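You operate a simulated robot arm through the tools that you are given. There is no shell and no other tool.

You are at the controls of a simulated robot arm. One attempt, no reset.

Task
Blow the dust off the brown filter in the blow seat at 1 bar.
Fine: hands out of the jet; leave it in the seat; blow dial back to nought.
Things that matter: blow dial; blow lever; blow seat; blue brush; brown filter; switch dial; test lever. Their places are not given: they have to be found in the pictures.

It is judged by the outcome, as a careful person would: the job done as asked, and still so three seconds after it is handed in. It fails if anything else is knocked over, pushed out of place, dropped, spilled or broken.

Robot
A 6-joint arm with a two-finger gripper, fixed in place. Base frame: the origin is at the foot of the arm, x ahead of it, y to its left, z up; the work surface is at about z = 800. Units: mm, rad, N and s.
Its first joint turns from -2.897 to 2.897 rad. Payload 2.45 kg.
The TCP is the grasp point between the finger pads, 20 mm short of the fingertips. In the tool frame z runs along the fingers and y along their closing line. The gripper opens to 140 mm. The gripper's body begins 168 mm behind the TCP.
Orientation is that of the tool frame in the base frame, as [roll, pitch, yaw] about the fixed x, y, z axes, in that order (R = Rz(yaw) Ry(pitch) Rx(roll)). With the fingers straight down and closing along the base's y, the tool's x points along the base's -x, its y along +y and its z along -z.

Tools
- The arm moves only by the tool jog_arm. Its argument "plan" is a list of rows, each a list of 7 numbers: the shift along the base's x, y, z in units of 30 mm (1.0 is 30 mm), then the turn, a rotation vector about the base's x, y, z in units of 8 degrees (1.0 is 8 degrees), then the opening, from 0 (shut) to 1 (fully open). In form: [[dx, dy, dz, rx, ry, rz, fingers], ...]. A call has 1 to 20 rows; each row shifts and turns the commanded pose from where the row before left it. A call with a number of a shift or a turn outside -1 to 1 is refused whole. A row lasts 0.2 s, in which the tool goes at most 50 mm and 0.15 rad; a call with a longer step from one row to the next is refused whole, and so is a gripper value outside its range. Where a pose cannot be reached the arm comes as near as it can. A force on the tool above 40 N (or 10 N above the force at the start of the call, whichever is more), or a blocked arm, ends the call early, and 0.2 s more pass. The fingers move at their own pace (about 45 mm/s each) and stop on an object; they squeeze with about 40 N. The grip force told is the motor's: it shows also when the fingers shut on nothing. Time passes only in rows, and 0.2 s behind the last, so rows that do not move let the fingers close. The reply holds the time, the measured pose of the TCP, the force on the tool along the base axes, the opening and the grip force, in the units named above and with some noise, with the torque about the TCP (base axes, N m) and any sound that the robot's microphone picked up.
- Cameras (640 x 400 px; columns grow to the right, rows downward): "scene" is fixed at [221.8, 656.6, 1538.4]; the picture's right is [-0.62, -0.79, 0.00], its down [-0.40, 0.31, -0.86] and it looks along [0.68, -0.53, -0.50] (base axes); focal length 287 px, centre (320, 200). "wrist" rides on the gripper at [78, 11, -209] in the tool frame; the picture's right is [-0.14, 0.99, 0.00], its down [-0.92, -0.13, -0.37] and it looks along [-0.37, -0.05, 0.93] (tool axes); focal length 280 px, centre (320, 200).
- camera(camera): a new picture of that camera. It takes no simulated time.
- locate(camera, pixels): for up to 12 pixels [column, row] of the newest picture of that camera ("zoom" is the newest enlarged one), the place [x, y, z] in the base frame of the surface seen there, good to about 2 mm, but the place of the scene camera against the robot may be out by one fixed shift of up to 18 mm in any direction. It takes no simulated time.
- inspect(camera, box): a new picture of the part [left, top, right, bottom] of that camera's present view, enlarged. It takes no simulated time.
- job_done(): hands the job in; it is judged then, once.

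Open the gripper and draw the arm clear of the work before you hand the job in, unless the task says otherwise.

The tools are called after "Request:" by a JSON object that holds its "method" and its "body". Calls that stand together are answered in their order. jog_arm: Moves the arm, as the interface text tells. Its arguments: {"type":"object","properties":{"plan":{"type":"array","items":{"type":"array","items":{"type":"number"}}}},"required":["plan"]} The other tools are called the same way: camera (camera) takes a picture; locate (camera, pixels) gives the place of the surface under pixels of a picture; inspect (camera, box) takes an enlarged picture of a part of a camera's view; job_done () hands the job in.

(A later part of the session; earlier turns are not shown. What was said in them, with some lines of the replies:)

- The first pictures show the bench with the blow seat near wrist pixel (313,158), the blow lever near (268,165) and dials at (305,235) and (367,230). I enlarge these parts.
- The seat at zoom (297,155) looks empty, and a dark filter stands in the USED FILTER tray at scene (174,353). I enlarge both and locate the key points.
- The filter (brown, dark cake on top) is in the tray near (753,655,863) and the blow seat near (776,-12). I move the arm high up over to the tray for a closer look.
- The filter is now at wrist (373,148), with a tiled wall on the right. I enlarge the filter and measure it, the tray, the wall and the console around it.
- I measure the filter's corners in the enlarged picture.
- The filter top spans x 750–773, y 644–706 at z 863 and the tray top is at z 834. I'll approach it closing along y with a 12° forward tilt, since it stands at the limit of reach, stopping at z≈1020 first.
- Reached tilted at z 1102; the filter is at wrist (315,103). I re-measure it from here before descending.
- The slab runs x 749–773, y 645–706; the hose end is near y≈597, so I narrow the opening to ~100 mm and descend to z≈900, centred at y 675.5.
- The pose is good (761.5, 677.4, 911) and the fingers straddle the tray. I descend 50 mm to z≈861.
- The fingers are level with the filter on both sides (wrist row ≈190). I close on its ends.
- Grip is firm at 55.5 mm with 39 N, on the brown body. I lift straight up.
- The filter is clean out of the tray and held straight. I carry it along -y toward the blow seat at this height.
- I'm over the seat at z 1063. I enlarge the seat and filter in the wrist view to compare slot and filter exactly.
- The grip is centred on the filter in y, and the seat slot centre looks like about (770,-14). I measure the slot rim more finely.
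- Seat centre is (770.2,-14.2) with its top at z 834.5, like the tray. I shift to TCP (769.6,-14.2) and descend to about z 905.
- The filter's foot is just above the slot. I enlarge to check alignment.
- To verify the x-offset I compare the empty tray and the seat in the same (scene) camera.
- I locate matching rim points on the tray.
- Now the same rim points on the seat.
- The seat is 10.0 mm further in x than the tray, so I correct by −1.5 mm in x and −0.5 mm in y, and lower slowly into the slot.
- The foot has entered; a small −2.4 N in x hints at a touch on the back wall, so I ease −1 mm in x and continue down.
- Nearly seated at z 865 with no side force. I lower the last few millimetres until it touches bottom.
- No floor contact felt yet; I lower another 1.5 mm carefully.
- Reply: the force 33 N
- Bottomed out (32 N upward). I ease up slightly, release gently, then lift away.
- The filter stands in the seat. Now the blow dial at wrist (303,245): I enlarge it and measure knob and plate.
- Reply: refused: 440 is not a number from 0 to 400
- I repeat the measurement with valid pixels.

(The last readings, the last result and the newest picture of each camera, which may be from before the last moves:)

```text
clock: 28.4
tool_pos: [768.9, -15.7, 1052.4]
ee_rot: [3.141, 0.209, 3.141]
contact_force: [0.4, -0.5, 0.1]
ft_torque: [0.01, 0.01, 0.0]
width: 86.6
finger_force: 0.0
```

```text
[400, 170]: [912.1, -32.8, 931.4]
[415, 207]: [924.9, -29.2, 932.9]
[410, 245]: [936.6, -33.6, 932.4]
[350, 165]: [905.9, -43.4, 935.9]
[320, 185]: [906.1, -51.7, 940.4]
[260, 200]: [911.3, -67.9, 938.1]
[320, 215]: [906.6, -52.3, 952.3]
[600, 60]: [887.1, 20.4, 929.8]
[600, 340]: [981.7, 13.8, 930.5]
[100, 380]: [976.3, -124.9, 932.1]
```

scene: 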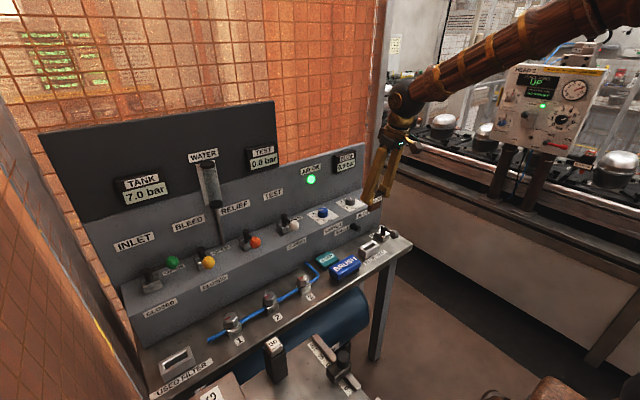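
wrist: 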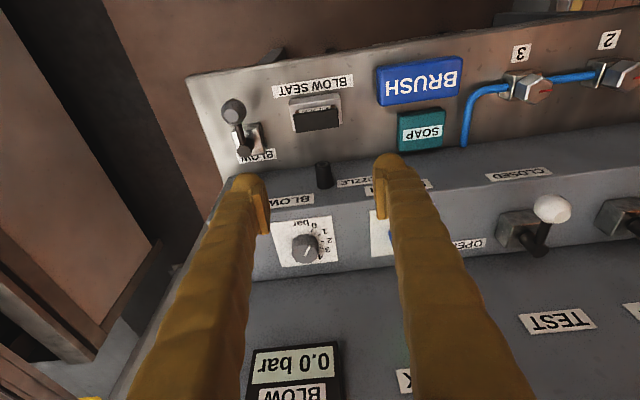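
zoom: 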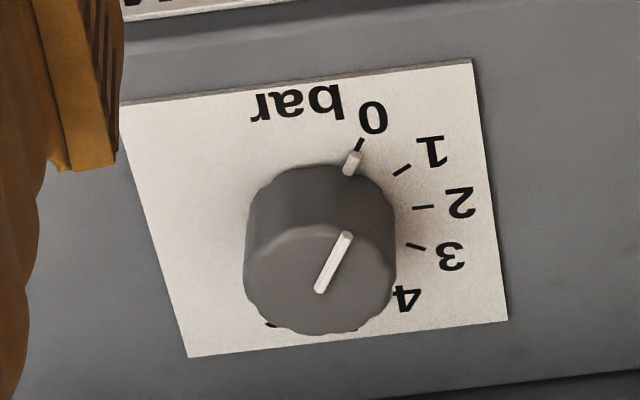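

Knob centre is about (924,-54), top z 956, with ticks 30° apart (0 at 30°, 1 at 60°, toward −rz). I check the back panel's position behind it for clearance.

Request:
{"method": "locate", "body": {"camera": "wrist", "pixels": [[292, 360], [280, 345], [300, 300], [340, 340], [330, 290], [290, 395], [350, 390], [322, 180], [322, 165], [232, 112], [245, 150], [250, 130]]}}

Request:
{"method": "inspect", "body": {"camera": "scene", "box": [290, 130, 390, 210]}}

```text
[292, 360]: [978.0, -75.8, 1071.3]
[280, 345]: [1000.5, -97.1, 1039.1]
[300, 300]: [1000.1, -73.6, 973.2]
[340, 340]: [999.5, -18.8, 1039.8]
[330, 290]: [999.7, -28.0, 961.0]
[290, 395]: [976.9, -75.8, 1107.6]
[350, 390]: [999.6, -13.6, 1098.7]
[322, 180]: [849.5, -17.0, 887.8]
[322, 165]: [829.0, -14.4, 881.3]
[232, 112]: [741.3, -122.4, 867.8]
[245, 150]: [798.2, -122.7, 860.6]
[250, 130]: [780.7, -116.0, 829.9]
```

```text
5.00 times, centred on (340, 170) of scene
```

zoom: 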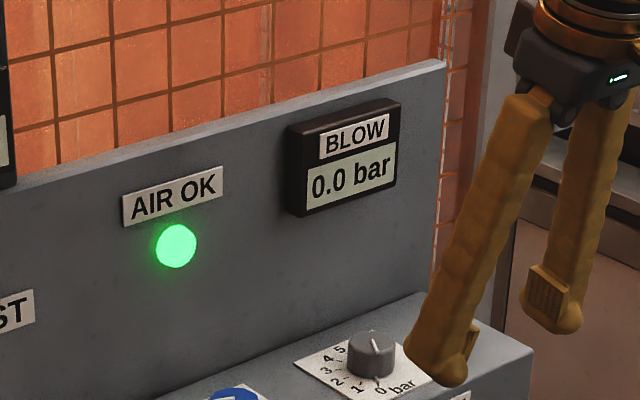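

The panel is at x=1000 and the gauge face at x≈977, so I work upright with a small pre-turn of +10°. I move over the knob at z≈1050.

Request:
{"method": "jog_arm", "body": {"plan": [[0.86, -0.213, 0.2, 0, 0.5, 0.3, 0.5], [0.86, -0.213, 0.2, 0, 0.5, 0.3, 0.5], [0.86, -0.213, 0, 0, 0.5, 0.3, 0.5], [0.86, -0.213, 0, 0, 0, 0.35, 0.5], [0.86, -0.213, 0, 0, 0, 0, 0.5], [0.87, -0.213, 0, 0, 0, 0, 0.5], [0, 0, 0, 0, 0, 0, 0.5]]}}

Request:
{"method": "camera", "body": {"camera": "wrist"}}

Request:
{"method": "camera", "body": {"camera": "scene"}}

```text
clock: 30.0
tool_pos: [922.8, -51.3, 1065.9]
ee_rot: [3.129, 0.0, -2.968]
contact_force: [0.4, 0.4, -0.3]
ft_torque: [0.03, 0.0, 0.01]
width: 69.9
finger_force: 0.0
```

```text
taken
```

wrist: 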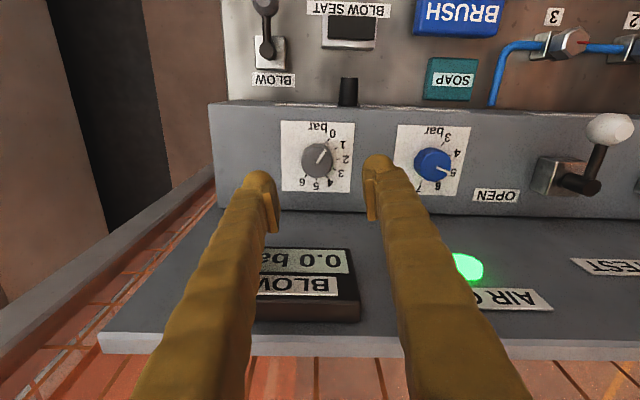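

```text
taken
```

scene: 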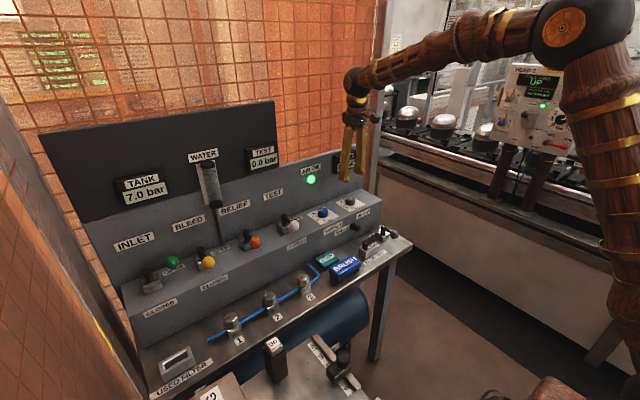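

The knob sits at wrist (318,160). I enlarge and measure its centre and ticks from here.

Request:
{"method": "inspect", "body": {"camera": "wrist", "box": [275, 115, 360, 200]}}

Request:
{"method": "locate", "body": {"camera": "wrist", "pixels": [[305, 162], [331, 162], [318, 148], [318, 175], [318, 162], [283, 125], [353, 124], [283, 190], [350, 191], [328, 141], [335, 150], [337, 160]]}}

```text
4.71 times, centred on (318, 158) of wrist
```

zoom: 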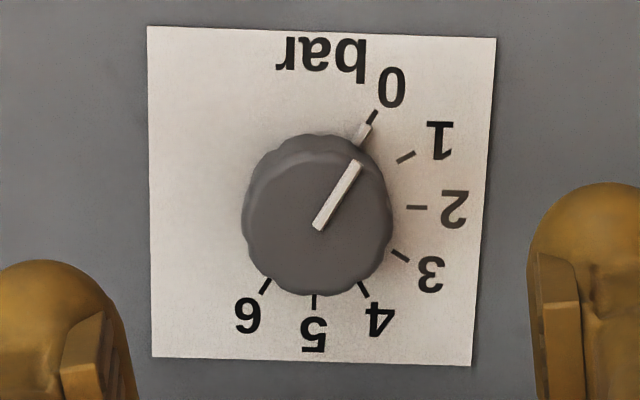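

```text
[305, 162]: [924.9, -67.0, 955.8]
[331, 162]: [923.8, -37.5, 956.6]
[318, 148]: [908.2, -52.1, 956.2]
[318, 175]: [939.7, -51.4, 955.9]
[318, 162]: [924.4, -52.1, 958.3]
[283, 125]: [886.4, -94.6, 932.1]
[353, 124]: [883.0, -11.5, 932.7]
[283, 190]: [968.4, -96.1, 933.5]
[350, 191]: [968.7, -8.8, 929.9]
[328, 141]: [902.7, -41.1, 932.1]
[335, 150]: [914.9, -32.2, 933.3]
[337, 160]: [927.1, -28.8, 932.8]
```

Knob centre refines to (926,-53.3). I descend onto it with the fingers 60 mm open, to TCP z≈960.

Request:
{"method": "jog_arm", "body": {"plan": [[0.107, -0.067, -0.5, 0, 0, 0, 0.43], [0, 0, -0.7, 0, 0, 0, 0.43], [0, 0, -0.7, 0, 0, 0, 0.43], [0, 0, -0.7, 0, 0, 0, 0.43], [0, 0, -0.5, 0, 0, 0, 0.43], [0, 0, -0.3, 0, 0, 0, 0.43], [0, 0, 0, 0, 0, 0, 0.43], [0, 0, 0, 0, 0, 0, 0.43]]}}

Request:
{"method": "camera", "body": {"camera": "wrist"}}

Request:
{"method": "inspect", "body": {"camera": "scene", "box": [290, 130, 410, 230]}}

```text
clock: 31.8
tool_pos: [926.4, -56.0, 962.7]
ee_rot: [3.131, 0.0, -2.97]
contact_force: [-0.3, 0.6, 0.5]
ft_torque: [-0.02, -0.01, -0.01]
width: 60.2
finger_force: 0.1
```

```text
taken
```

wrist: 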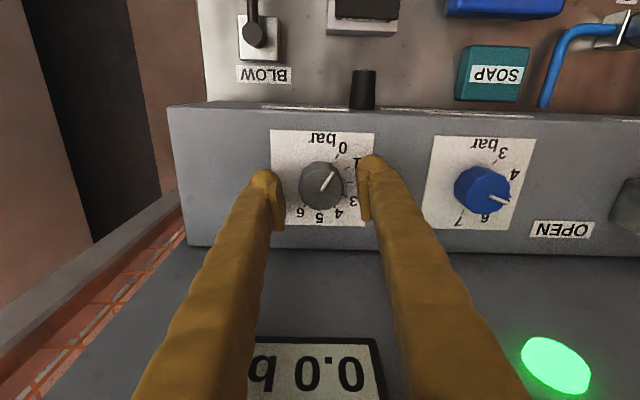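

```text
4.00 times, centred on (350, 180) of scene
```

zoom: 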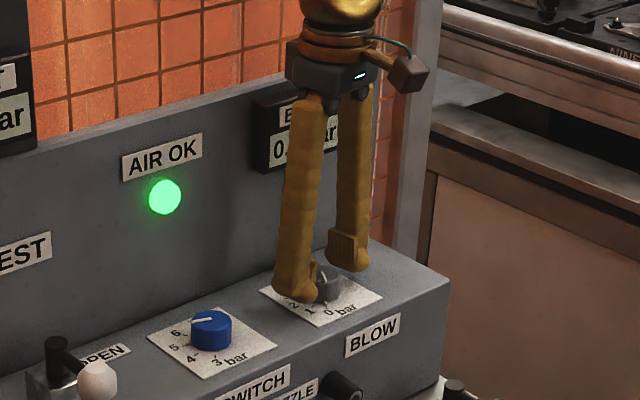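

The fingers bracket the knob evenly (268 and 372 about 322). I nudge +1.5 mm in y and close on it.

Request:
{"method": "jog_arm", "body": {"plan": [[0, 0.05, 0, 0, 0, 0, 0.35], [0, 0, 0, 0, 0, 0, 0.25], [0, 0, 0, 0, 0, 0, 0.18], [0, 0, 0, 0, 0, 0, 0.18], [0, 0, 0, 0, 0, 0, 0.18], [0, 0, 0, 0, 0, 0, 0.18]]}}

Request:
{"method": "inspect", "body": {"camera": "wrist", "box": [240, 110, 400, 240]}}

```text
clock: 33.2
tool_pos: [926.2, -55.2, 964.2]
ee_rot: [3.131, 0.001, -2.969]
contact_force: [2.1, -18.9, -1.5]
ft_torque: [-0.23, -0.05, 0.04]
width: 36.2
finger_force: 45.0
```

```text
3.08 times, centred on (320, 175) of wrist
```

zoom: 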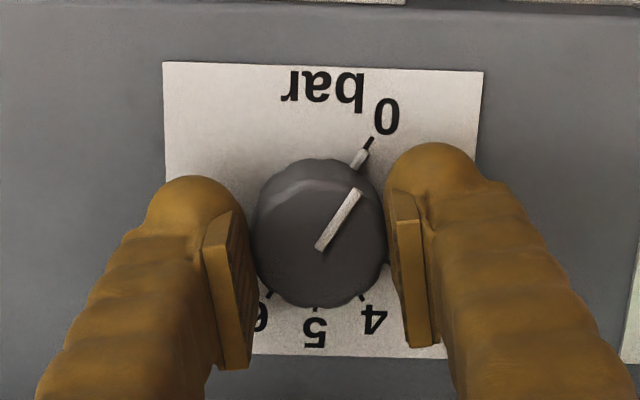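

Gripped at 36 mm, with a −19 N side load: the knob lies about 1.8 mm more to −y. I relieve that first.

Request:
{"method": "jog_arm", "body": {"plan": [[0, -0.05, 0, 0, 0, 0, 0.18], [0, 0, 0, 0, 0, 0, 0.18]]}}

```text
clock: 33.8
tool_pos: [926.7, -55.4, 963.9]
ee_rot: [3.127, 0.001, -2.97]
contact_force: [3.0, 2.1, 1.3]
ft_torque: [0.02, -0.07, 0.0]
width: 36.5
finger_force: 45.3
```

Side load is gone. I turn −30° about z (toward 1) in small steps.

Request:
{"method": "jog_arm", "body": {"plan": [[0, 0, 0, 0, 0, -0.625, 0.18], [0, 0, 0, 0, 0, -0.625, 0.18], [0, 0, 0, 0, 0, -0.625, 0.18], [0, 0, 0, 0, 0, -0.625, 0.18], [0, 0, 0, 0, 0, -0.625, 0.18], [0, 0, 0, 0, 0, -0.625, 0.18], [0, 0, 0, 0, 0, 0, 0.18]]}}

Request:
{"method": "camera", "body": {"camera": "wrist"}}

Request:
{"method": "inspect", "body": {"camera": "scene", "box": [290, 130, 410, 230]}}

Request:
{"method": "inspect", "body": {"camera": "wrist", "box": [240, 110, 400, 240]}}

```text
clock: 35.4
tool_pos: [926.1, -54.8, 963.2]
ee_rot: [3.13, 0.002, 2.79]
contact_force: [18.3, 5.1, -3.9]
ft_torque: [0.0, -0.26, -0.03]
width: 36.3
finger_force: 44.8
```

```text
taken
```

wrist: 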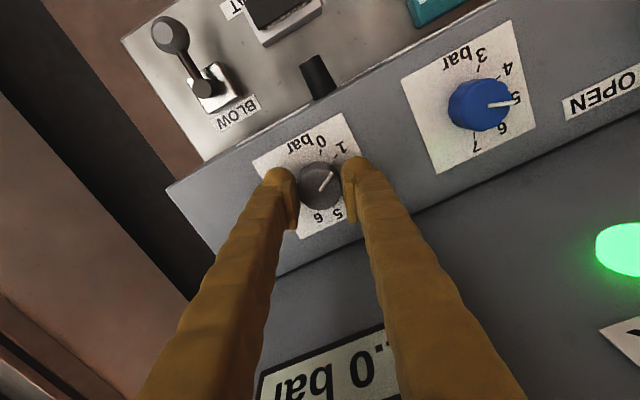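

```text
4.00 times, centred on (350, 180) of scene
```

zoom: 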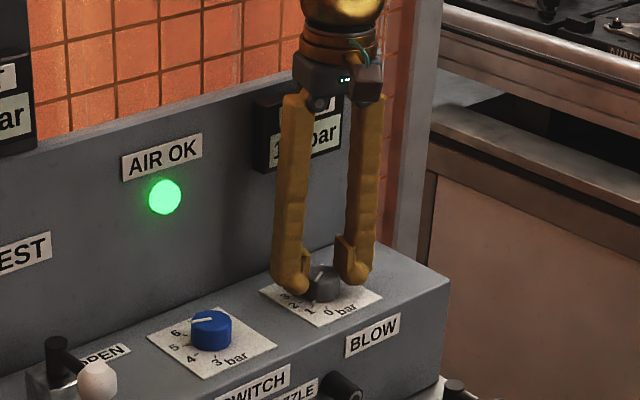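

```text
3.08 times, centred on (320, 175) of wrist
```

zoom: 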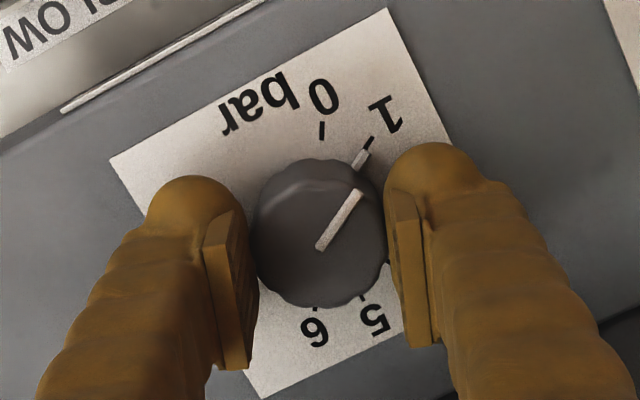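

The pointer is at 1. I ease the 18 N x-load, open the fingers, and rise to read the gauge.

Request:
{"method": "jog_arm", "body": {"plan": [[0.04, 0, 0, 0, 0, 0, 0.18], [0, 0, 0, 0, 0, 0, 0.18], [0, 0, 0, 0, 0, 0, 0.3], [0, 0, 0, 0, 0, 0, 0.43], [0, 0, 0, 0, 0, 0, 0.43], [0, 0, 0.5, 0, 0, 0, 0.43], [0, 0, 0.7, 0, 0, 0, 0.43], [0, 0, 0.7, 0, 0, 0, 0.43], [0, 0, 0.7, 0, 0, 0, 0.43], [0, 0, 0.7, 0, 0, 0, 0.43], [-0.5, 0, 0.3, 0, 0, 0, 0.43], [-0.8, 0, 0, 0, 0, 0, 0.43], [-0.8, 0, 0, 0, 0, 0, 0.43], [0, 0, 0, 0, 0, 0, 0.43]]}}

Request:
{"method": "camera", "body": {"camera": "wrist"}}

Request:
{"method": "inspect", "body": {"camera": "scene", "box": [290, 130, 410, 230]}}

```text
clock: 38.4
tool_pos: [864.5, -55.0, 1073.5]
ee_rot: [3.131, -0.001, 2.79]
contact_force: [-0.2, -1.0, -0.5]
ft_torque: [0.02, 0.0, 0.01]
width: 60.2
finger_force: 0.2
```

```text
taken
```

wrist: 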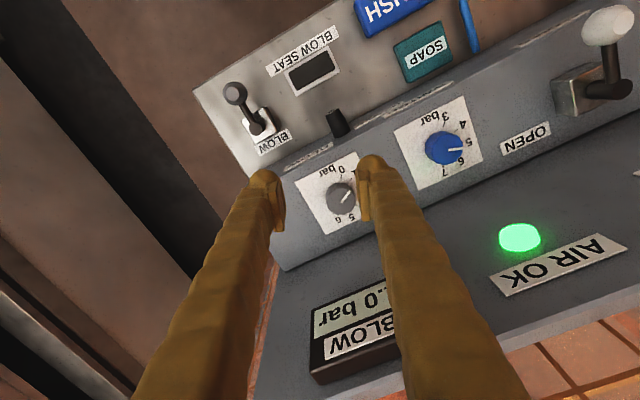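

```text
4.00 times, centred on (350, 180) of scene
```

zoom: 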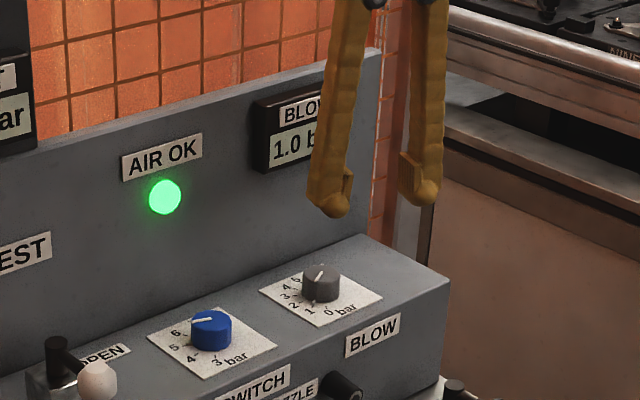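

The gauge reads 1.0 bar. Now I go to the blow lever: straighten the yaw and move above it at about (745,-121).

Request:
{"method": "jog_arm", "body": {"plan": [[-0.6, -0.3, 0, 0, 0, 0.625, 0.36], [-0.6, -0.3, 0, 0, 0, 0.625, 0.36], [-0.6, -0.3, 0, 0, 0, 0.625, 0.36], [-0.6, -0.3, 0, 0, 0, 0.625, 0.36], [-0.6, -0.4, 0, 0, 0, 0, 0.36], [-0.6, -0.4, 0, 0, 0, 0, 0.36], [-0.4, -0.2, 0, 0, 0, 0, 0.36], [0, 0, 0, 0, 0, 0, 0.36]]}}

Request:
{"method": "camera", "body": {"camera": "wrist"}}

Request:
{"method": "camera", "body": {"camera": "scene"}}

```text
clock: 40.2
tool_pos: [742.8, -122.7, 1072.3]
ee_rot: [3.129, 0.002, 3.139]
contact_force: [-0.2, 0.3, 0.2]
ft_torque: [0.02, -0.02, -0.02]
width: 50.4
finger_force: 0.0
```

```text
taken
```

wrist: 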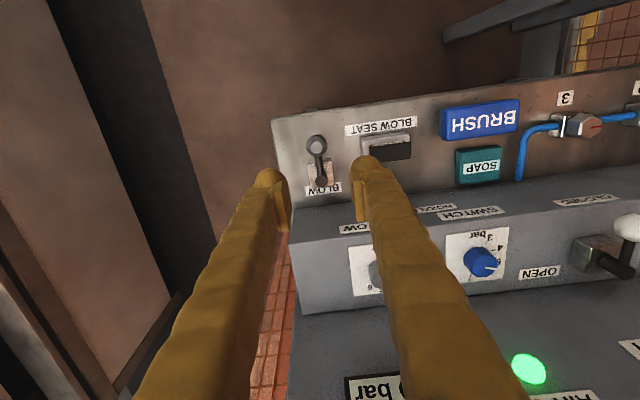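

```text
taken
```

scene: 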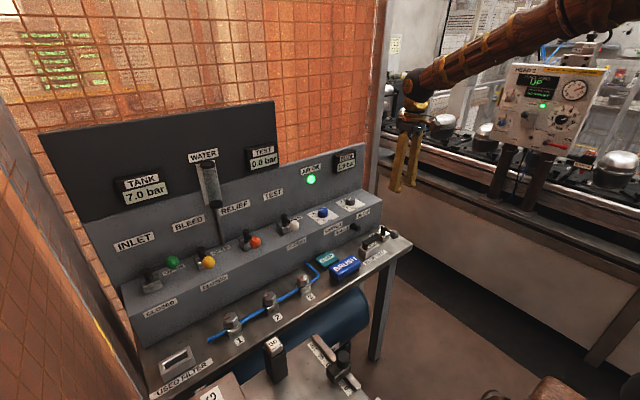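

I enlarge the lever at wrist (318,155) and measure ball, rod and post.

Request:
{"method": "inspect", "body": {"camera": "wrist", "box": [285, 125, 355, 200]}}

Request:
{"method": "locate", "body": {"camera": "wrist", "pixels": [[316, 142], [308, 145], [325, 145], [316, 137], [317, 152], [318, 160], [319, 164], [320, 176], [312, 177], [327, 176], [320, 184], [310, 165]]}}

Request:
{"method": "inspect", "body": {"camera": "scene", "box": [360, 215, 420, 260]}}

```text
5.33 times, centred on (320, 162) of wrist
```

zoom: 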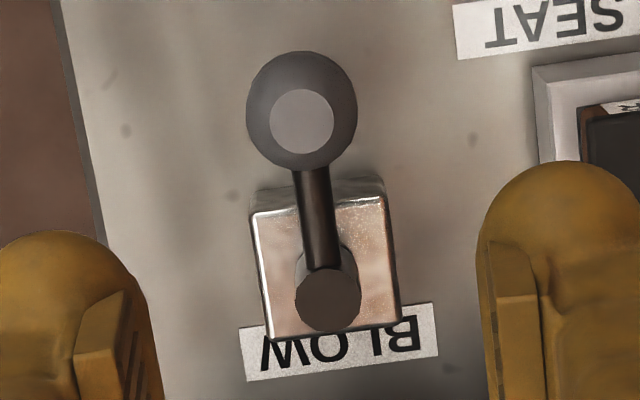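

```text
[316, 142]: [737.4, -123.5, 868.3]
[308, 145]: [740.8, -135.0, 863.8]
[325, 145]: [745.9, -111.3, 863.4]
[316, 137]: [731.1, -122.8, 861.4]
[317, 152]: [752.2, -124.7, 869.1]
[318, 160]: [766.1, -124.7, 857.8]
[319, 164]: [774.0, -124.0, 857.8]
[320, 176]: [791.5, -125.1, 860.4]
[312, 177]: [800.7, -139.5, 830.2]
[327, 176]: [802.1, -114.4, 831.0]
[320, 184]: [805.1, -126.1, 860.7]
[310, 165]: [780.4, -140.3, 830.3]
```

```text
8.89 times, centred on (390, 238) of scene
```

zoom: 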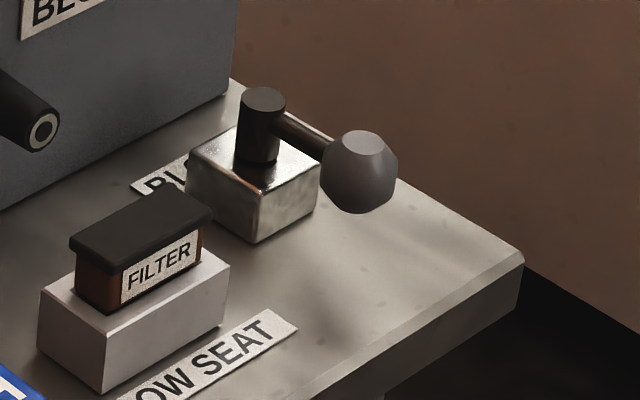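

The lever is a quarter-turn on a vertical post (796,-125), ball centre ≈(742,-123,854), radius 54; the open levers on the console point to −y. I lower the open fingers around the ball without gripping.

Request:
{"method": "jog_arm", "body": {"plan": [[0, 0, -0.8, 0, 0, 0, 0.36], [0, 0, -1, 0, 0, 0, 0.36], [0, 0, -1, 0, 0, 0, 0.36], [0, 0, -1, 0, 0, 0, 0.36], [0, 0, -1, 0, 0, 0, 0.36], [0, 0, -1, 0, 0, 0, 0.36], [0, 0, -0.6, 0, 0, 0, 0.36], [0, 0, -0.4, 0, 0, 0, 0.36], [0, 0, -0.2, 0, 0, 0, 0.36], [0, 0, 0, 0, 0, 0, 0.28], [0, 0, 0, 0, 0, 0, 0.28]]}}

Request:
{"method": "camera", "body": {"camera": "wrist"}}

Request:
{"method": "inspect", "body": {"camera": "scene", "box": [340, 180, 440, 260]}}

```text
clock: 42.6
tool_pos: [744.3, -121.1, 862.7]
ee_rot: [3.129, 0.002, 3.14]
contact_force: [1.1, -0.1, 1.5]
ft_torque: [-0.01, -0.05, -0.02]
width: 39.6
finger_force: 0.2
```

```text
taken
```

wrist: 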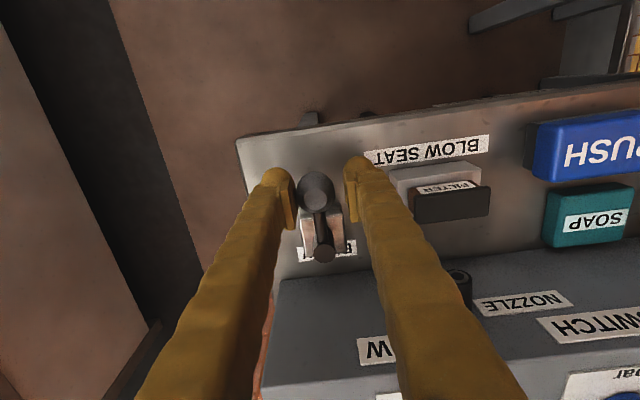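

```text
5.00 times, centred on (390, 220) of scene
```

zoom: 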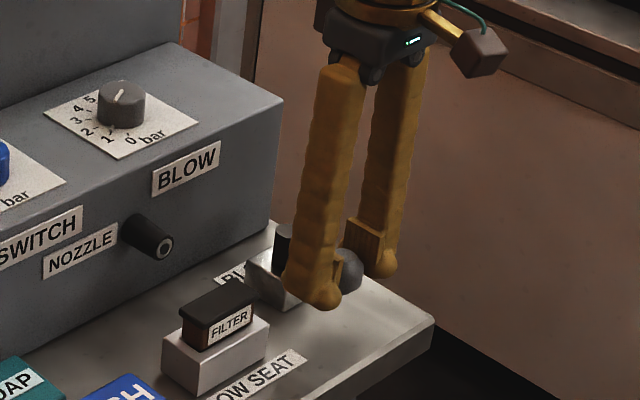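

The ball is caged between the fingers. I begin turning the lever CCW (ball toward −y, away from the jet), 30° first.

Request:
{"method": "jog_arm", "body": {"plan": [[0.01, -0.188, 0, 0, 0, 0.75, 0.28], [0.03, -0.186, 0, 0, 0, 0.75, 0.28], [0.049, -0.182, 0, 0, 0, 0.75, 0.28], [0.068, -0.176, 0, 0, 0, 0.75, 0.28], [0.086, -0.168, 0, 0, 0, 0.75, 0.28]]}}

Request:
{"method": "camera", "body": {"camera": "wrist"}}

Request:
{"method": "camera", "body": {"camera": "scene"}}

```text
clock: 43.8
tool_pos: [752.1, -150.6, 861.7]
ee_rot: [3.128, 0.001, -2.618]
contact_force: [-1.7, 1.6, -0.6]
ft_torque: [-0.01, 0.01, 0.01]
width: 41.2
finger_force: 2.0
```

```text
taken
```

wrist: 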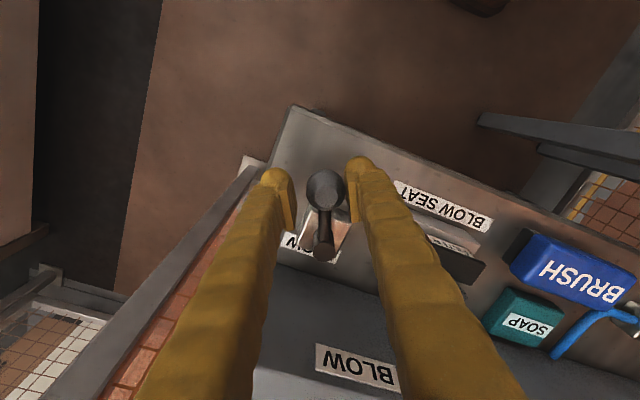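

```text
taken
```

scene: 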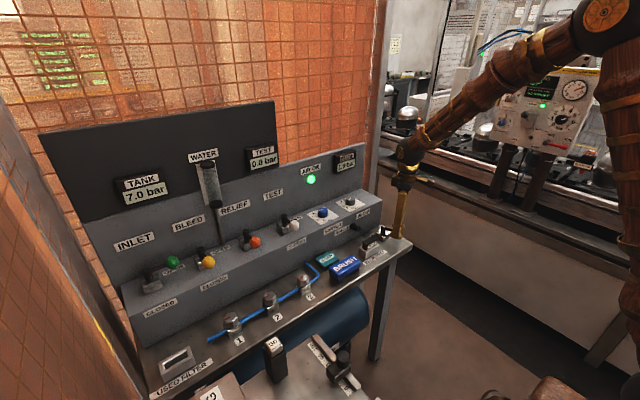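

The lever follows easily. I check for obstacles on the −y side before finishing the turn.

Request:
{"method": "locate", "body": {"camera": "scene", "pixels": [[388, 160], [405, 165], [440, 178], [378, 110], [410, 120], [500, 210], [430, 215]]}}

Request:
{"method": "inspect", "body": {"camera": "scene", "box": [340, 180, 440, 260]}}

```text
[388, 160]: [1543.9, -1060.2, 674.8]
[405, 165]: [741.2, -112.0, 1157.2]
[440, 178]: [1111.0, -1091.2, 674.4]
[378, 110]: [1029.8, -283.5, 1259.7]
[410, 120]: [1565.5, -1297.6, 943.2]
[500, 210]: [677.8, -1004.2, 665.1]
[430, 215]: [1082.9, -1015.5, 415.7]
```

```text
5.00 times, centred on (390, 220) of scene
```

zoom: 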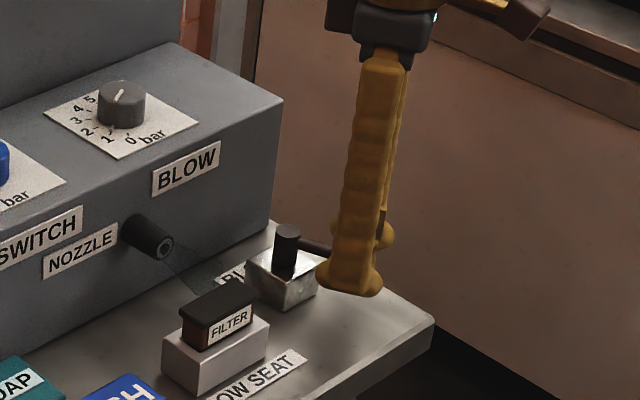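

A faint jet already appears at the nozzle, and the −y side is clear. I turn the lever on through to about 90°.

Request:
{"method": "jog_arm", "body": {"plan": [[0.103, -0.158, 0, 0, 0, 0.75, 0.28], [0.119, -0.146, 0, 0, 0, 0.75, 0.28], [0.133, -0.133, 0, 0, 0, 0.75, 0.28], [0.146, -0.119, 0, 0, 0, 0.75, 0.28], [0.158, -0.103, 0, 0, 0, 0.75, 0.28], [0.168, -0.086, 0, 0, 0, 0.75, 0.28], [0.176, -0.068, 0, 0, 0, 0.75, 0.28], [0.182, -0.049, 0, 0, 0, 0.75, 0.28], [0.186, -0.03, 0, 0, 0, 0.75, 0.28], [0.188, -0.01, 0, 0, 0, 0.75, 0.28], [0, 0, 0, 0, 0, 0, 0.28]]}}

Request:
{"method": "camera", "body": {"camera": "wrist"}}

Request:
{"method": "inspect", "body": {"camera": "scene", "box": [340, 180, 440, 260]}}

Request:
{"method": "inspect", "body": {"camera": "scene", "box": [290, 130, 390, 210]}}

```text
clock: 44.9
tool_pos: [763.7, -164.1, 860.7]
ee_rot: [3.122, -0.002, -2.185]
contact_force: [-24.0, 21.3, 6.7]
ft_torque: [0.21, 0.41, -0.05]
width: 60.6
finger_force: 16.0
stopped in row 5: the force on the tool passed its limit at 42 N (the readings are from after the stop); the commanded pose is now the measured one
```

```text
taken
```

wrist: 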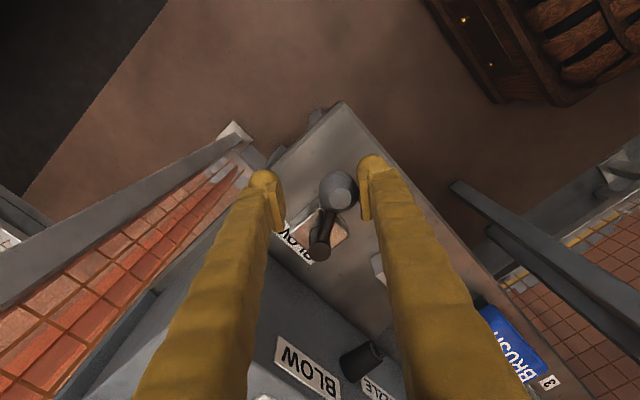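

```text
5.00 times, centred on (390, 220) of scene
```

zoom: 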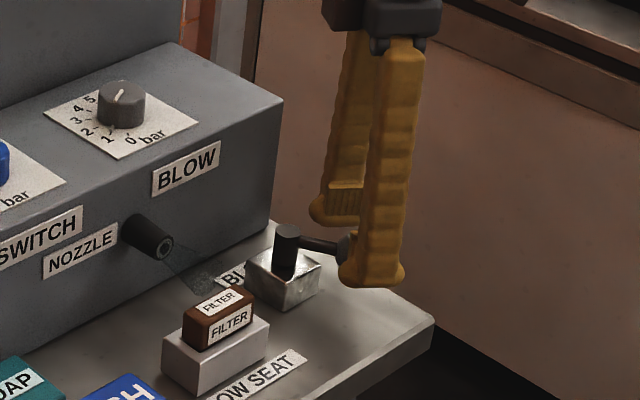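

```text
5.00 times, centred on (340, 170) of scene
```

zoom: 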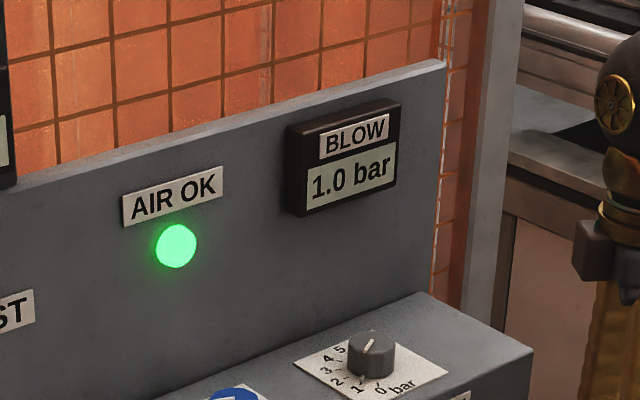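

The lever met its stop near 45°, the gauge reads 1.0 bar and the dark cake is gone from the filter. I hold briefly and look closely.

Request:
{"method": "jog_arm", "body": {"plan": [[-0.1, 0.1, 0, 0, 0, 0, 0.4], [0, 0, 0, 0, 0, 0, 0.4], [0, 0, 0, 0, 0, 0, 0.4], [0, 0, 0, 0, 0, 0, 0.4], [0, 0, 0, 0, 0, 0, 0.4], [0, 0, 0, 0, 0, 0, 0.4]]}}

Request:
{"method": "inspect", "body": {"camera": "scene", "box": [360, 220, 410, 260]}}

Request:
{"method": "camera", "body": {"camera": "wrist"}}

```text
clock: 46.3
tool_pos: [760.9, -161.5, 862.2]
ee_rot: [3.126, -0.002, -2.184]
contact_force: [-3.9, 1.7, 1.2]
ft_torque: [0.02, 0.1, 0.01]
width: 58.6
finger_force: 2.3
```

```text
10.00 times, centred on (385, 240) of scene
```

zoom: 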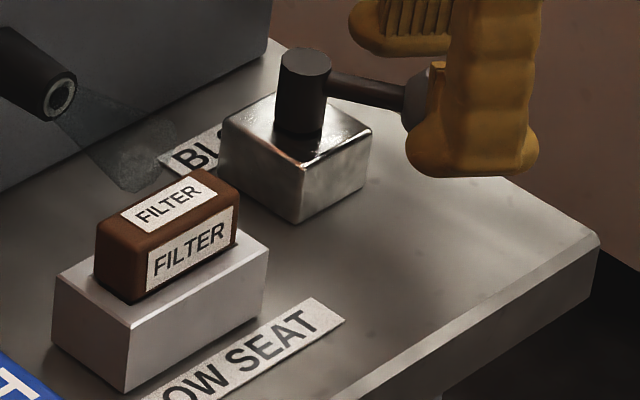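

```text
taken
```

wrist: 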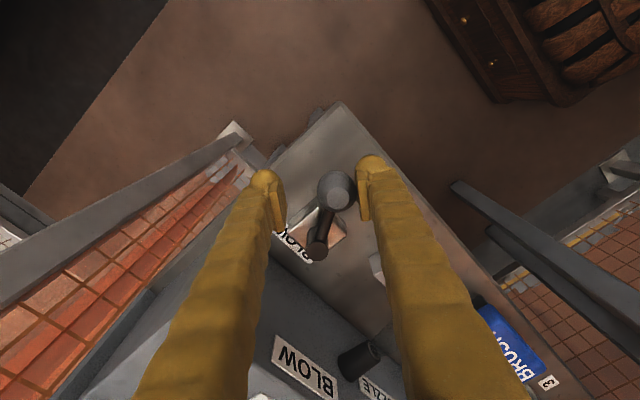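

The filter is clean on all visible faces. Now I bring the lever back the same way to its closed stop.

Request:
{"method": "jog_arm", "body": {"plan": [[-0.133, 0.133, 0, 0, 0, -0.858, 0.4], [-0.119, 0.146, 0, 0, 0, -0.858, 0.34], [-0.103, 0.158, 0, 0, 0, -0.858, 0.28], [-0.086, 0.168, 0, 0, 0, -0.858, 0.28], [-0.068, 0.176, 0, 0, 0, -0.858, 0.28], [-0.049, 0.182, 0, 0, 0, -0.858, 0.28], [-0.03, 0.186, 0, 0, 0, -0.858, 0.28], [-0.01, 0.188, 0, 0, 0, -0.858, 0.28], [0, 0, 0, 0, 0, 0, 0.28]]}}

Request:
{"method": "camera", "body": {"camera": "wrist"}}

Request:
{"method": "inspect", "body": {"camera": "scene", "box": [340, 180, 440, 260]}}

```text
clock: 48.3
tool_pos: [744.3, -122.5, 860.1]
ee_rot: [3.127, 0.001, 3.141]
contact_force: [0.1, 0.0, -0.3]
ft_torque: [0.0, 0.03, -0.01]
width: 39.0
finger_force: 0.0
```

```text
taken
```

wrist: 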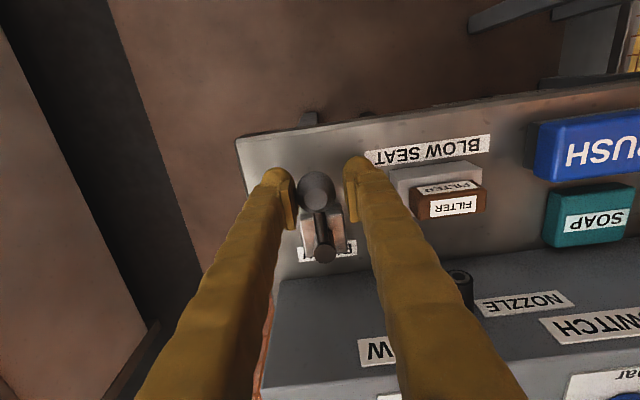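

```text
5.00 times, centred on (390, 220) of scene
```

zoom: 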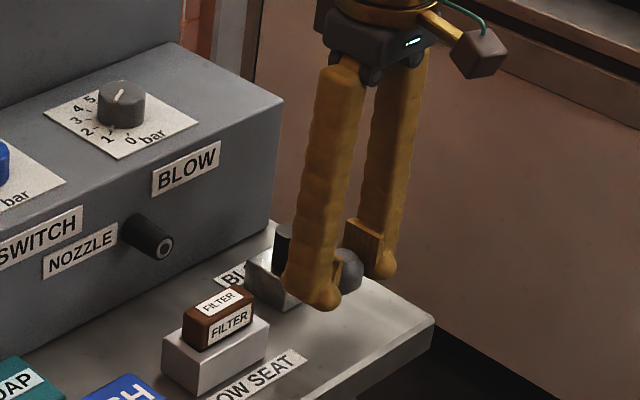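

The jet is off and the ball is back. I nudge +y up to the stop to be sure, then recentre.

Request:
{"method": "jog_arm", "body": {"plan": [[0, 0.1, 0, 0, 0, 0, 0.28], [0, 0.08, 0, 0, 0, 0, 0.28], [0, 0.06, 0, 0, 0, 0, 0.28], [0, 0, 0, 0, 0, 0, 0.28]]}}

Request:
{"method": "camera", "body": {"camera": "wrist"}}

```text
clock: 49.3
tool_pos: [745.2, -113.8, 860.8]
ee_rot: [3.126, 0.001, 3.141]
contact_force: [-1.8, -17.5, 7.0]
ft_torque: [-0.32, 0.02, -0.06]
width: 51.5
finger_force: 9.0
```

```text
taken
```

wrist: 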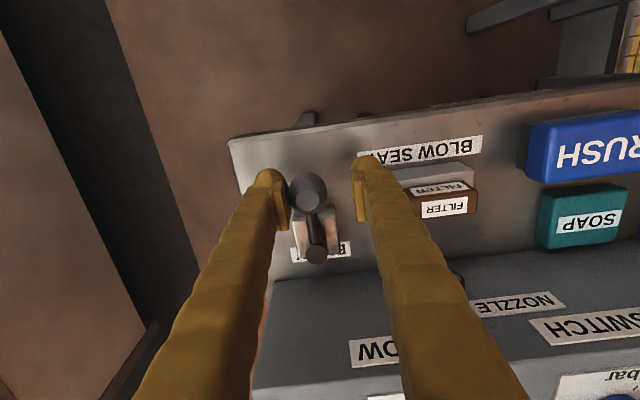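

The lever is firmly on its closed stop (−17.5 N). I back off, rise, and go to the blow dial with the yaw at −20° as I left it.

Request:
{"method": "jog_arm", "body": {"plan": [[0, -0.26, 0, 0, 0, 0, 0.36], [0, 0, 0, 0, 0, 0, 0.36], [0, 0, 0.6, 0, 0, 0, 0.36], [0, 0, 1, 0, 0, 0, 0.36], [0, 0, 1, 0, 0, 0, 0.36], [0, 0, 1, 0, 0, 0, 0.4], [0, 0, 1, 0, 0, 0, 0.43], [0, 0, 1, 0, 0, 0, 0.43], [0, 0, 1, 0, 0, 0, 0.43], [0.8, 0.2, 0.2, 0, 0, -0.5, 0.43], [0.9, 0.3, 0, 0, 0, -0.5, 0.43], [0.9, 0.4, 0, 0, 0, -0.5, 0.43], [0.9, 0.4, 0, 0, 0, -0.5, 0.43], [0.9, 0.4, 0, 0, 0, -0.5, 0.43], [0.9, 0.4, 0, 0, 0, 0, 0.43], [0.77, 0.12, 0, 0, 0, 0, 0.43], [0, 0, 0, 0, 0, 0, 0.43], [0, 0, 0, 0, 0, 0, 0.43]]}}

Request:
{"method": "camera", "body": {"camera": "wrist"}}

Request:
{"method": "inspect", "body": {"camera": "scene", "box": [340, 180, 440, 260]}}

```text
clock: 53.1
tool_pos: [926.9, -55.8, 1065.7]
ee_rot: [3.125, 0.0, 2.793]
contact_force: [-0.1, 0.5, -0.1]
ft_torque: [0.05, 0.0, -0.01]
width: 60.2
finger_force: 0.0
```

```text
taken
```

wrist: 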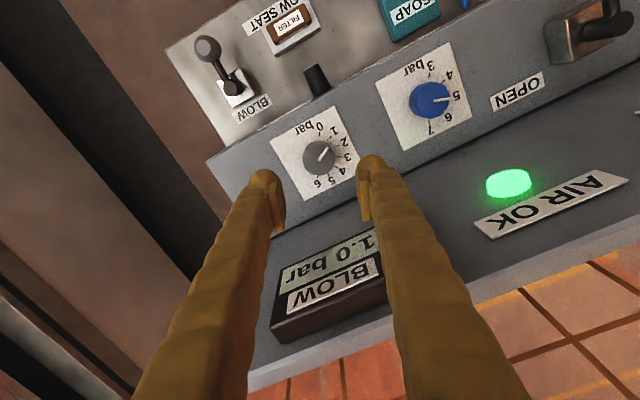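

```text
5.00 times, centred on (390, 220) of scene
```

zoom: 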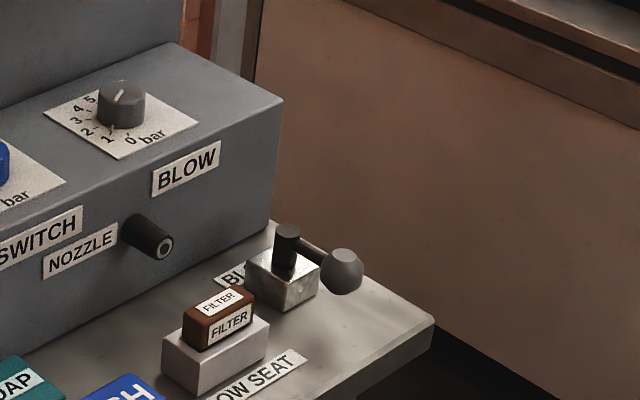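

The lever is back, the jet is off and the filter sits clean in the seat; the gauge still shows 1.0. I descend on the knob and close.

Request:
{"method": "jog_arm", "body": {"plan": [[0, 0.02, -0.5, 0, 0, 0, 0.43], [0, 0, -0.7, 0, 0, 0, 0.43], [0, 0, -0.7, 0, 0, 0, 0.43], [0, 0, -0.7, 0, 0, 0, 0.43], [0, 0, -0.5, 0, 0, 0, 0.43], [0, 0, -0.3, 0, 0, 0, 0.43], [0, 0, 0, 0, 0, 0, 0.43], [0, 0, 0, 0, 0, 0, 0.33], [0, 0, 0, 0, 0, 0, 0.25], [0, 0, 0, 0, 0, 0, 0.18], [0, 0, 0, 0, 0, 0, 0.18], [0, 0, 0, 0, 0, 0, 0.18]]}}

Request:
{"method": "inspect", "body": {"camera": "wrist", "box": [240, 110, 400, 240]}}

```text
clock: 55.7
tool_pos: [925.4, -55.0, 964.1]
ee_rot: [3.125, 0.0, 2.794]
contact_force: [-10.3, -19.8, -0.3]
ft_torque: [-0.28, 0.12, 0.04]
width: 36.4
finger_force: 44.9
```

```text
3.08 times, centred on (320, 175) of wrist
```

zoom: 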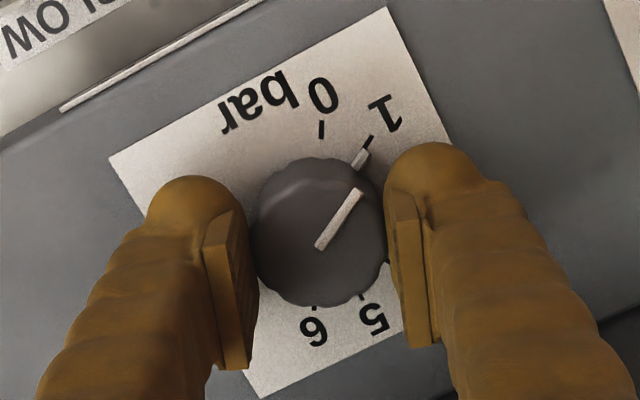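

Gripped with the pointer at 1. I relieve the side load (−x, −y) and turn +30° back to 0.

Request:
{"method": "jog_arm", "body": {"plan": [[-0.025, -0.05, 0, 0, 0, 0, 0.18], [0, 0, 0, 0, 0, 0, 0.18], [0, 0, 0, 0, 0, 0.625, 0.18], [0, 0, 0, 0, 0, 0.625, 0.18], [0, 0, 0, 0, 0, 0.625, 0.18], [0, 0, 0, 0, 0, 0.625, 0.18], [0, 0, 0, 0, 0, 0.625, 0.18], [0, 0, 0, 0, 0, 0.625, 0.18], [0, 0, 0, 0, 0, 0, 0.18]]}}

Request:
{"method": "inspect", "body": {"camera": "wrist", "box": [240, 110, 400, 240]}}

Request:
{"method": "inspect", "body": {"camera": "scene", "box": [290, 130, 410, 230]}}

```text
clock: 57.8
tool_pos: [927.1, -54.8, 963.2]
ee_rot: [3.124, 0.003, -2.965]
contact_force: [-0.3, 5.0, -2.4]
ft_torque: [0.13, -0.14, 0.0]
width: 35.7
finger_force: 45.8
stopped in row 9: the force on the tool passed its limit at 41 N (the readings are from after the stop); the commanded pose is now the measured one
```

```text
3.08 times, centred on (320, 175) of wrist
```

zoom: 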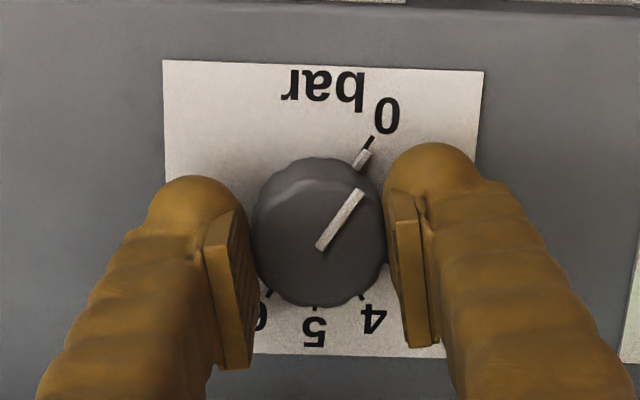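

```text
4.00 times, centred on (350, 180) of scene
```

zoom: 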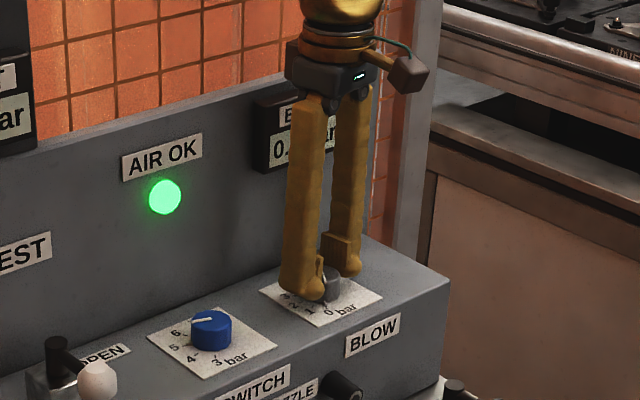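

The pointer is back at 0 and the gauge starts with "0.". I release the knob, rise and retreat to read it.

Request:
{"method": "jog_arm", "body": {"plan": [[0, 0, 0, 0, 0, 0, 0.3], [0, 0, 0, 0, 0, 0, 0.43], [0, 0, 0, 0, 0, 0, 0.43], [0, 0, 0.5, 0, 0, 0, 0.43], [0, 0, 0.8, 0, 0, 0, 0.43], [0, 0, 0.8, 0, 0, 0, 0.43], [0, 0, 0.8, 0, 0, 0, 0.43], [0, 0, 0.8, 0, 0, 0, 0.43], [-0.8, 0, 0.5, 0, 0, 0, 0.6], [-1, 0, 0.5, 0, 0, 0, 0.8], [-1, 0, 0.8, 0, 0, 0, 1], [-1, 0, 0.8, 0, 0, 0, 1], [-1, 0, 0.8, 0, 0, 0, 1], [-1, 0, 0.8, 0, 0, -0.6, 1], [-1, 0, 0.8, 0, 0, -0.65, 1], [0, 0, 0.8, 0, 0, 0, 1], [0, 0, 0.5, 0, 0, 0, 1], [0, 0, 0, 0, 0, 0, 1]]}}

Request:
{"method": "camera", "body": {"camera": "wrist"}}

Request:
{"method": "camera", "body": {"camera": "scene"}}

Request:
{"method": "inspect", "body": {"camera": "scene", "box": [280, 130, 420, 270]}}

```text
clock: 61.6
tool_pos: [723.3, -56.3, 1263.3]
ee_rot: [3.126, 0.001, -3.139]
contact_force: [0.7, 0.5, -0.6]
ft_torque: [0.0, 0.0, 0.01]
width: 140.1
finger_force: 0.1
```

```text
taken
```

wrist: 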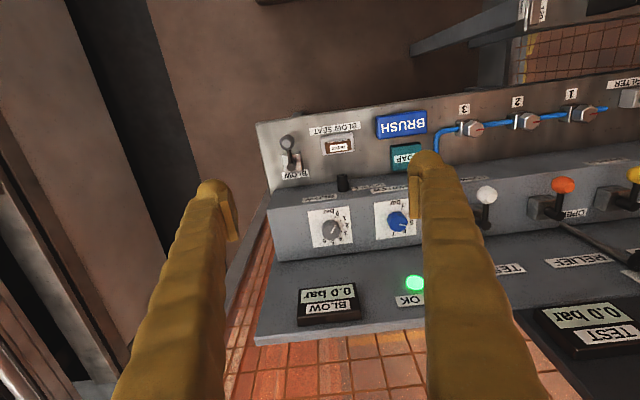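

```text
taken
```

scene: 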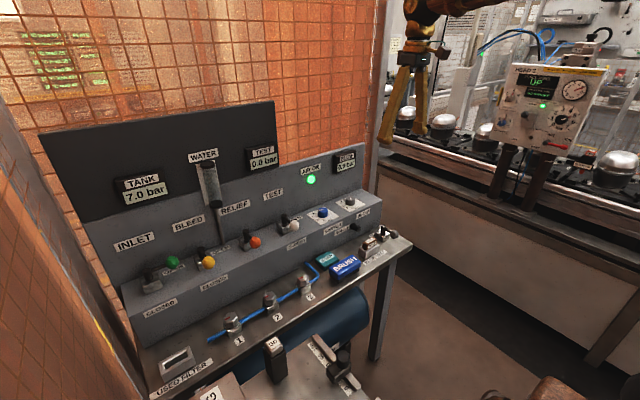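

```text
2.86 times, centred on (350, 200) of scene
```

zoom: 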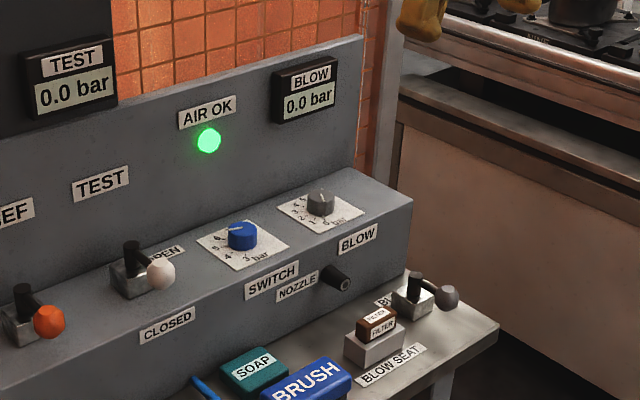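

Gauge reads 0.0 bar and the gripper is clear and open. A last close look at the dial, lever and filter from above.

Request:
{"method": "inspect", "body": {"camera": "wrist", "box": [260, 110, 380, 185]}}

Request:
{"method": "inspect", "body": {"camera": "wrist", "box": [295, 195, 425, 255]}}

```text
5.33 times, centred on (320, 148) of wrist
```

zoom: 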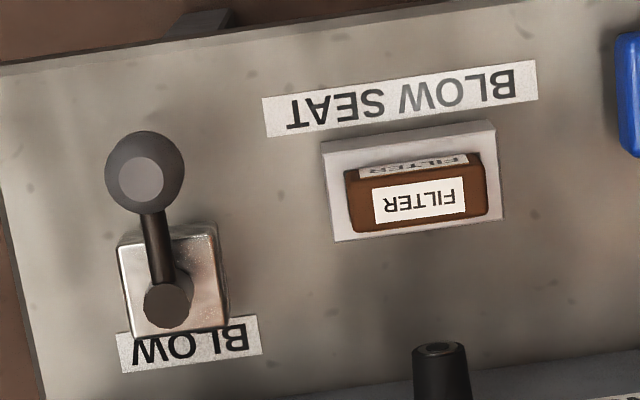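

```text
4.92 times, centred on (360, 225) of wrist
```

zoom: 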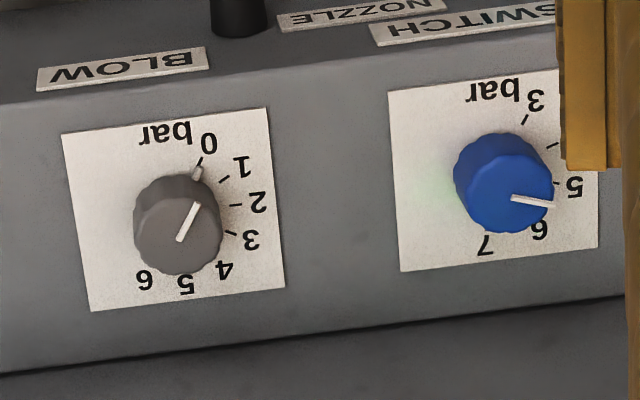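

The filter is clean and seated, the lever is closed, the blow dial is at 0 with the gauge at 0.0 bar, and nothing else looks disturbed. I hand the job in.

Request:
{"method": "job_done", "body": {}}

```text
The job is handed in.
```

The brown filter is clean and still in the blow seat. I blew it at 1 bar, and the blow dial is back at 0.

- **Filter:** I moved it from the used-filter tray into the blow seat, where it bottomed out. The dark cake is gone from the faces I could see. I had no view of the side facing the nozzle.
- **Blowing:** the gauge read 1.0 bar. I turned the blow lever to its stop, about 45°, and the cake came off. I held it there a little over a second more before closing it. The gripper stayed on the lever side, away from the jet.
- **Afterwards:** I pushed the lever back against its closed stop and saw no more jet. The pointer is on 0 and the blow gauge reads 0.0 bar.

The arm is raised clear with the gripper open. In the last pictures nothing else had moved.
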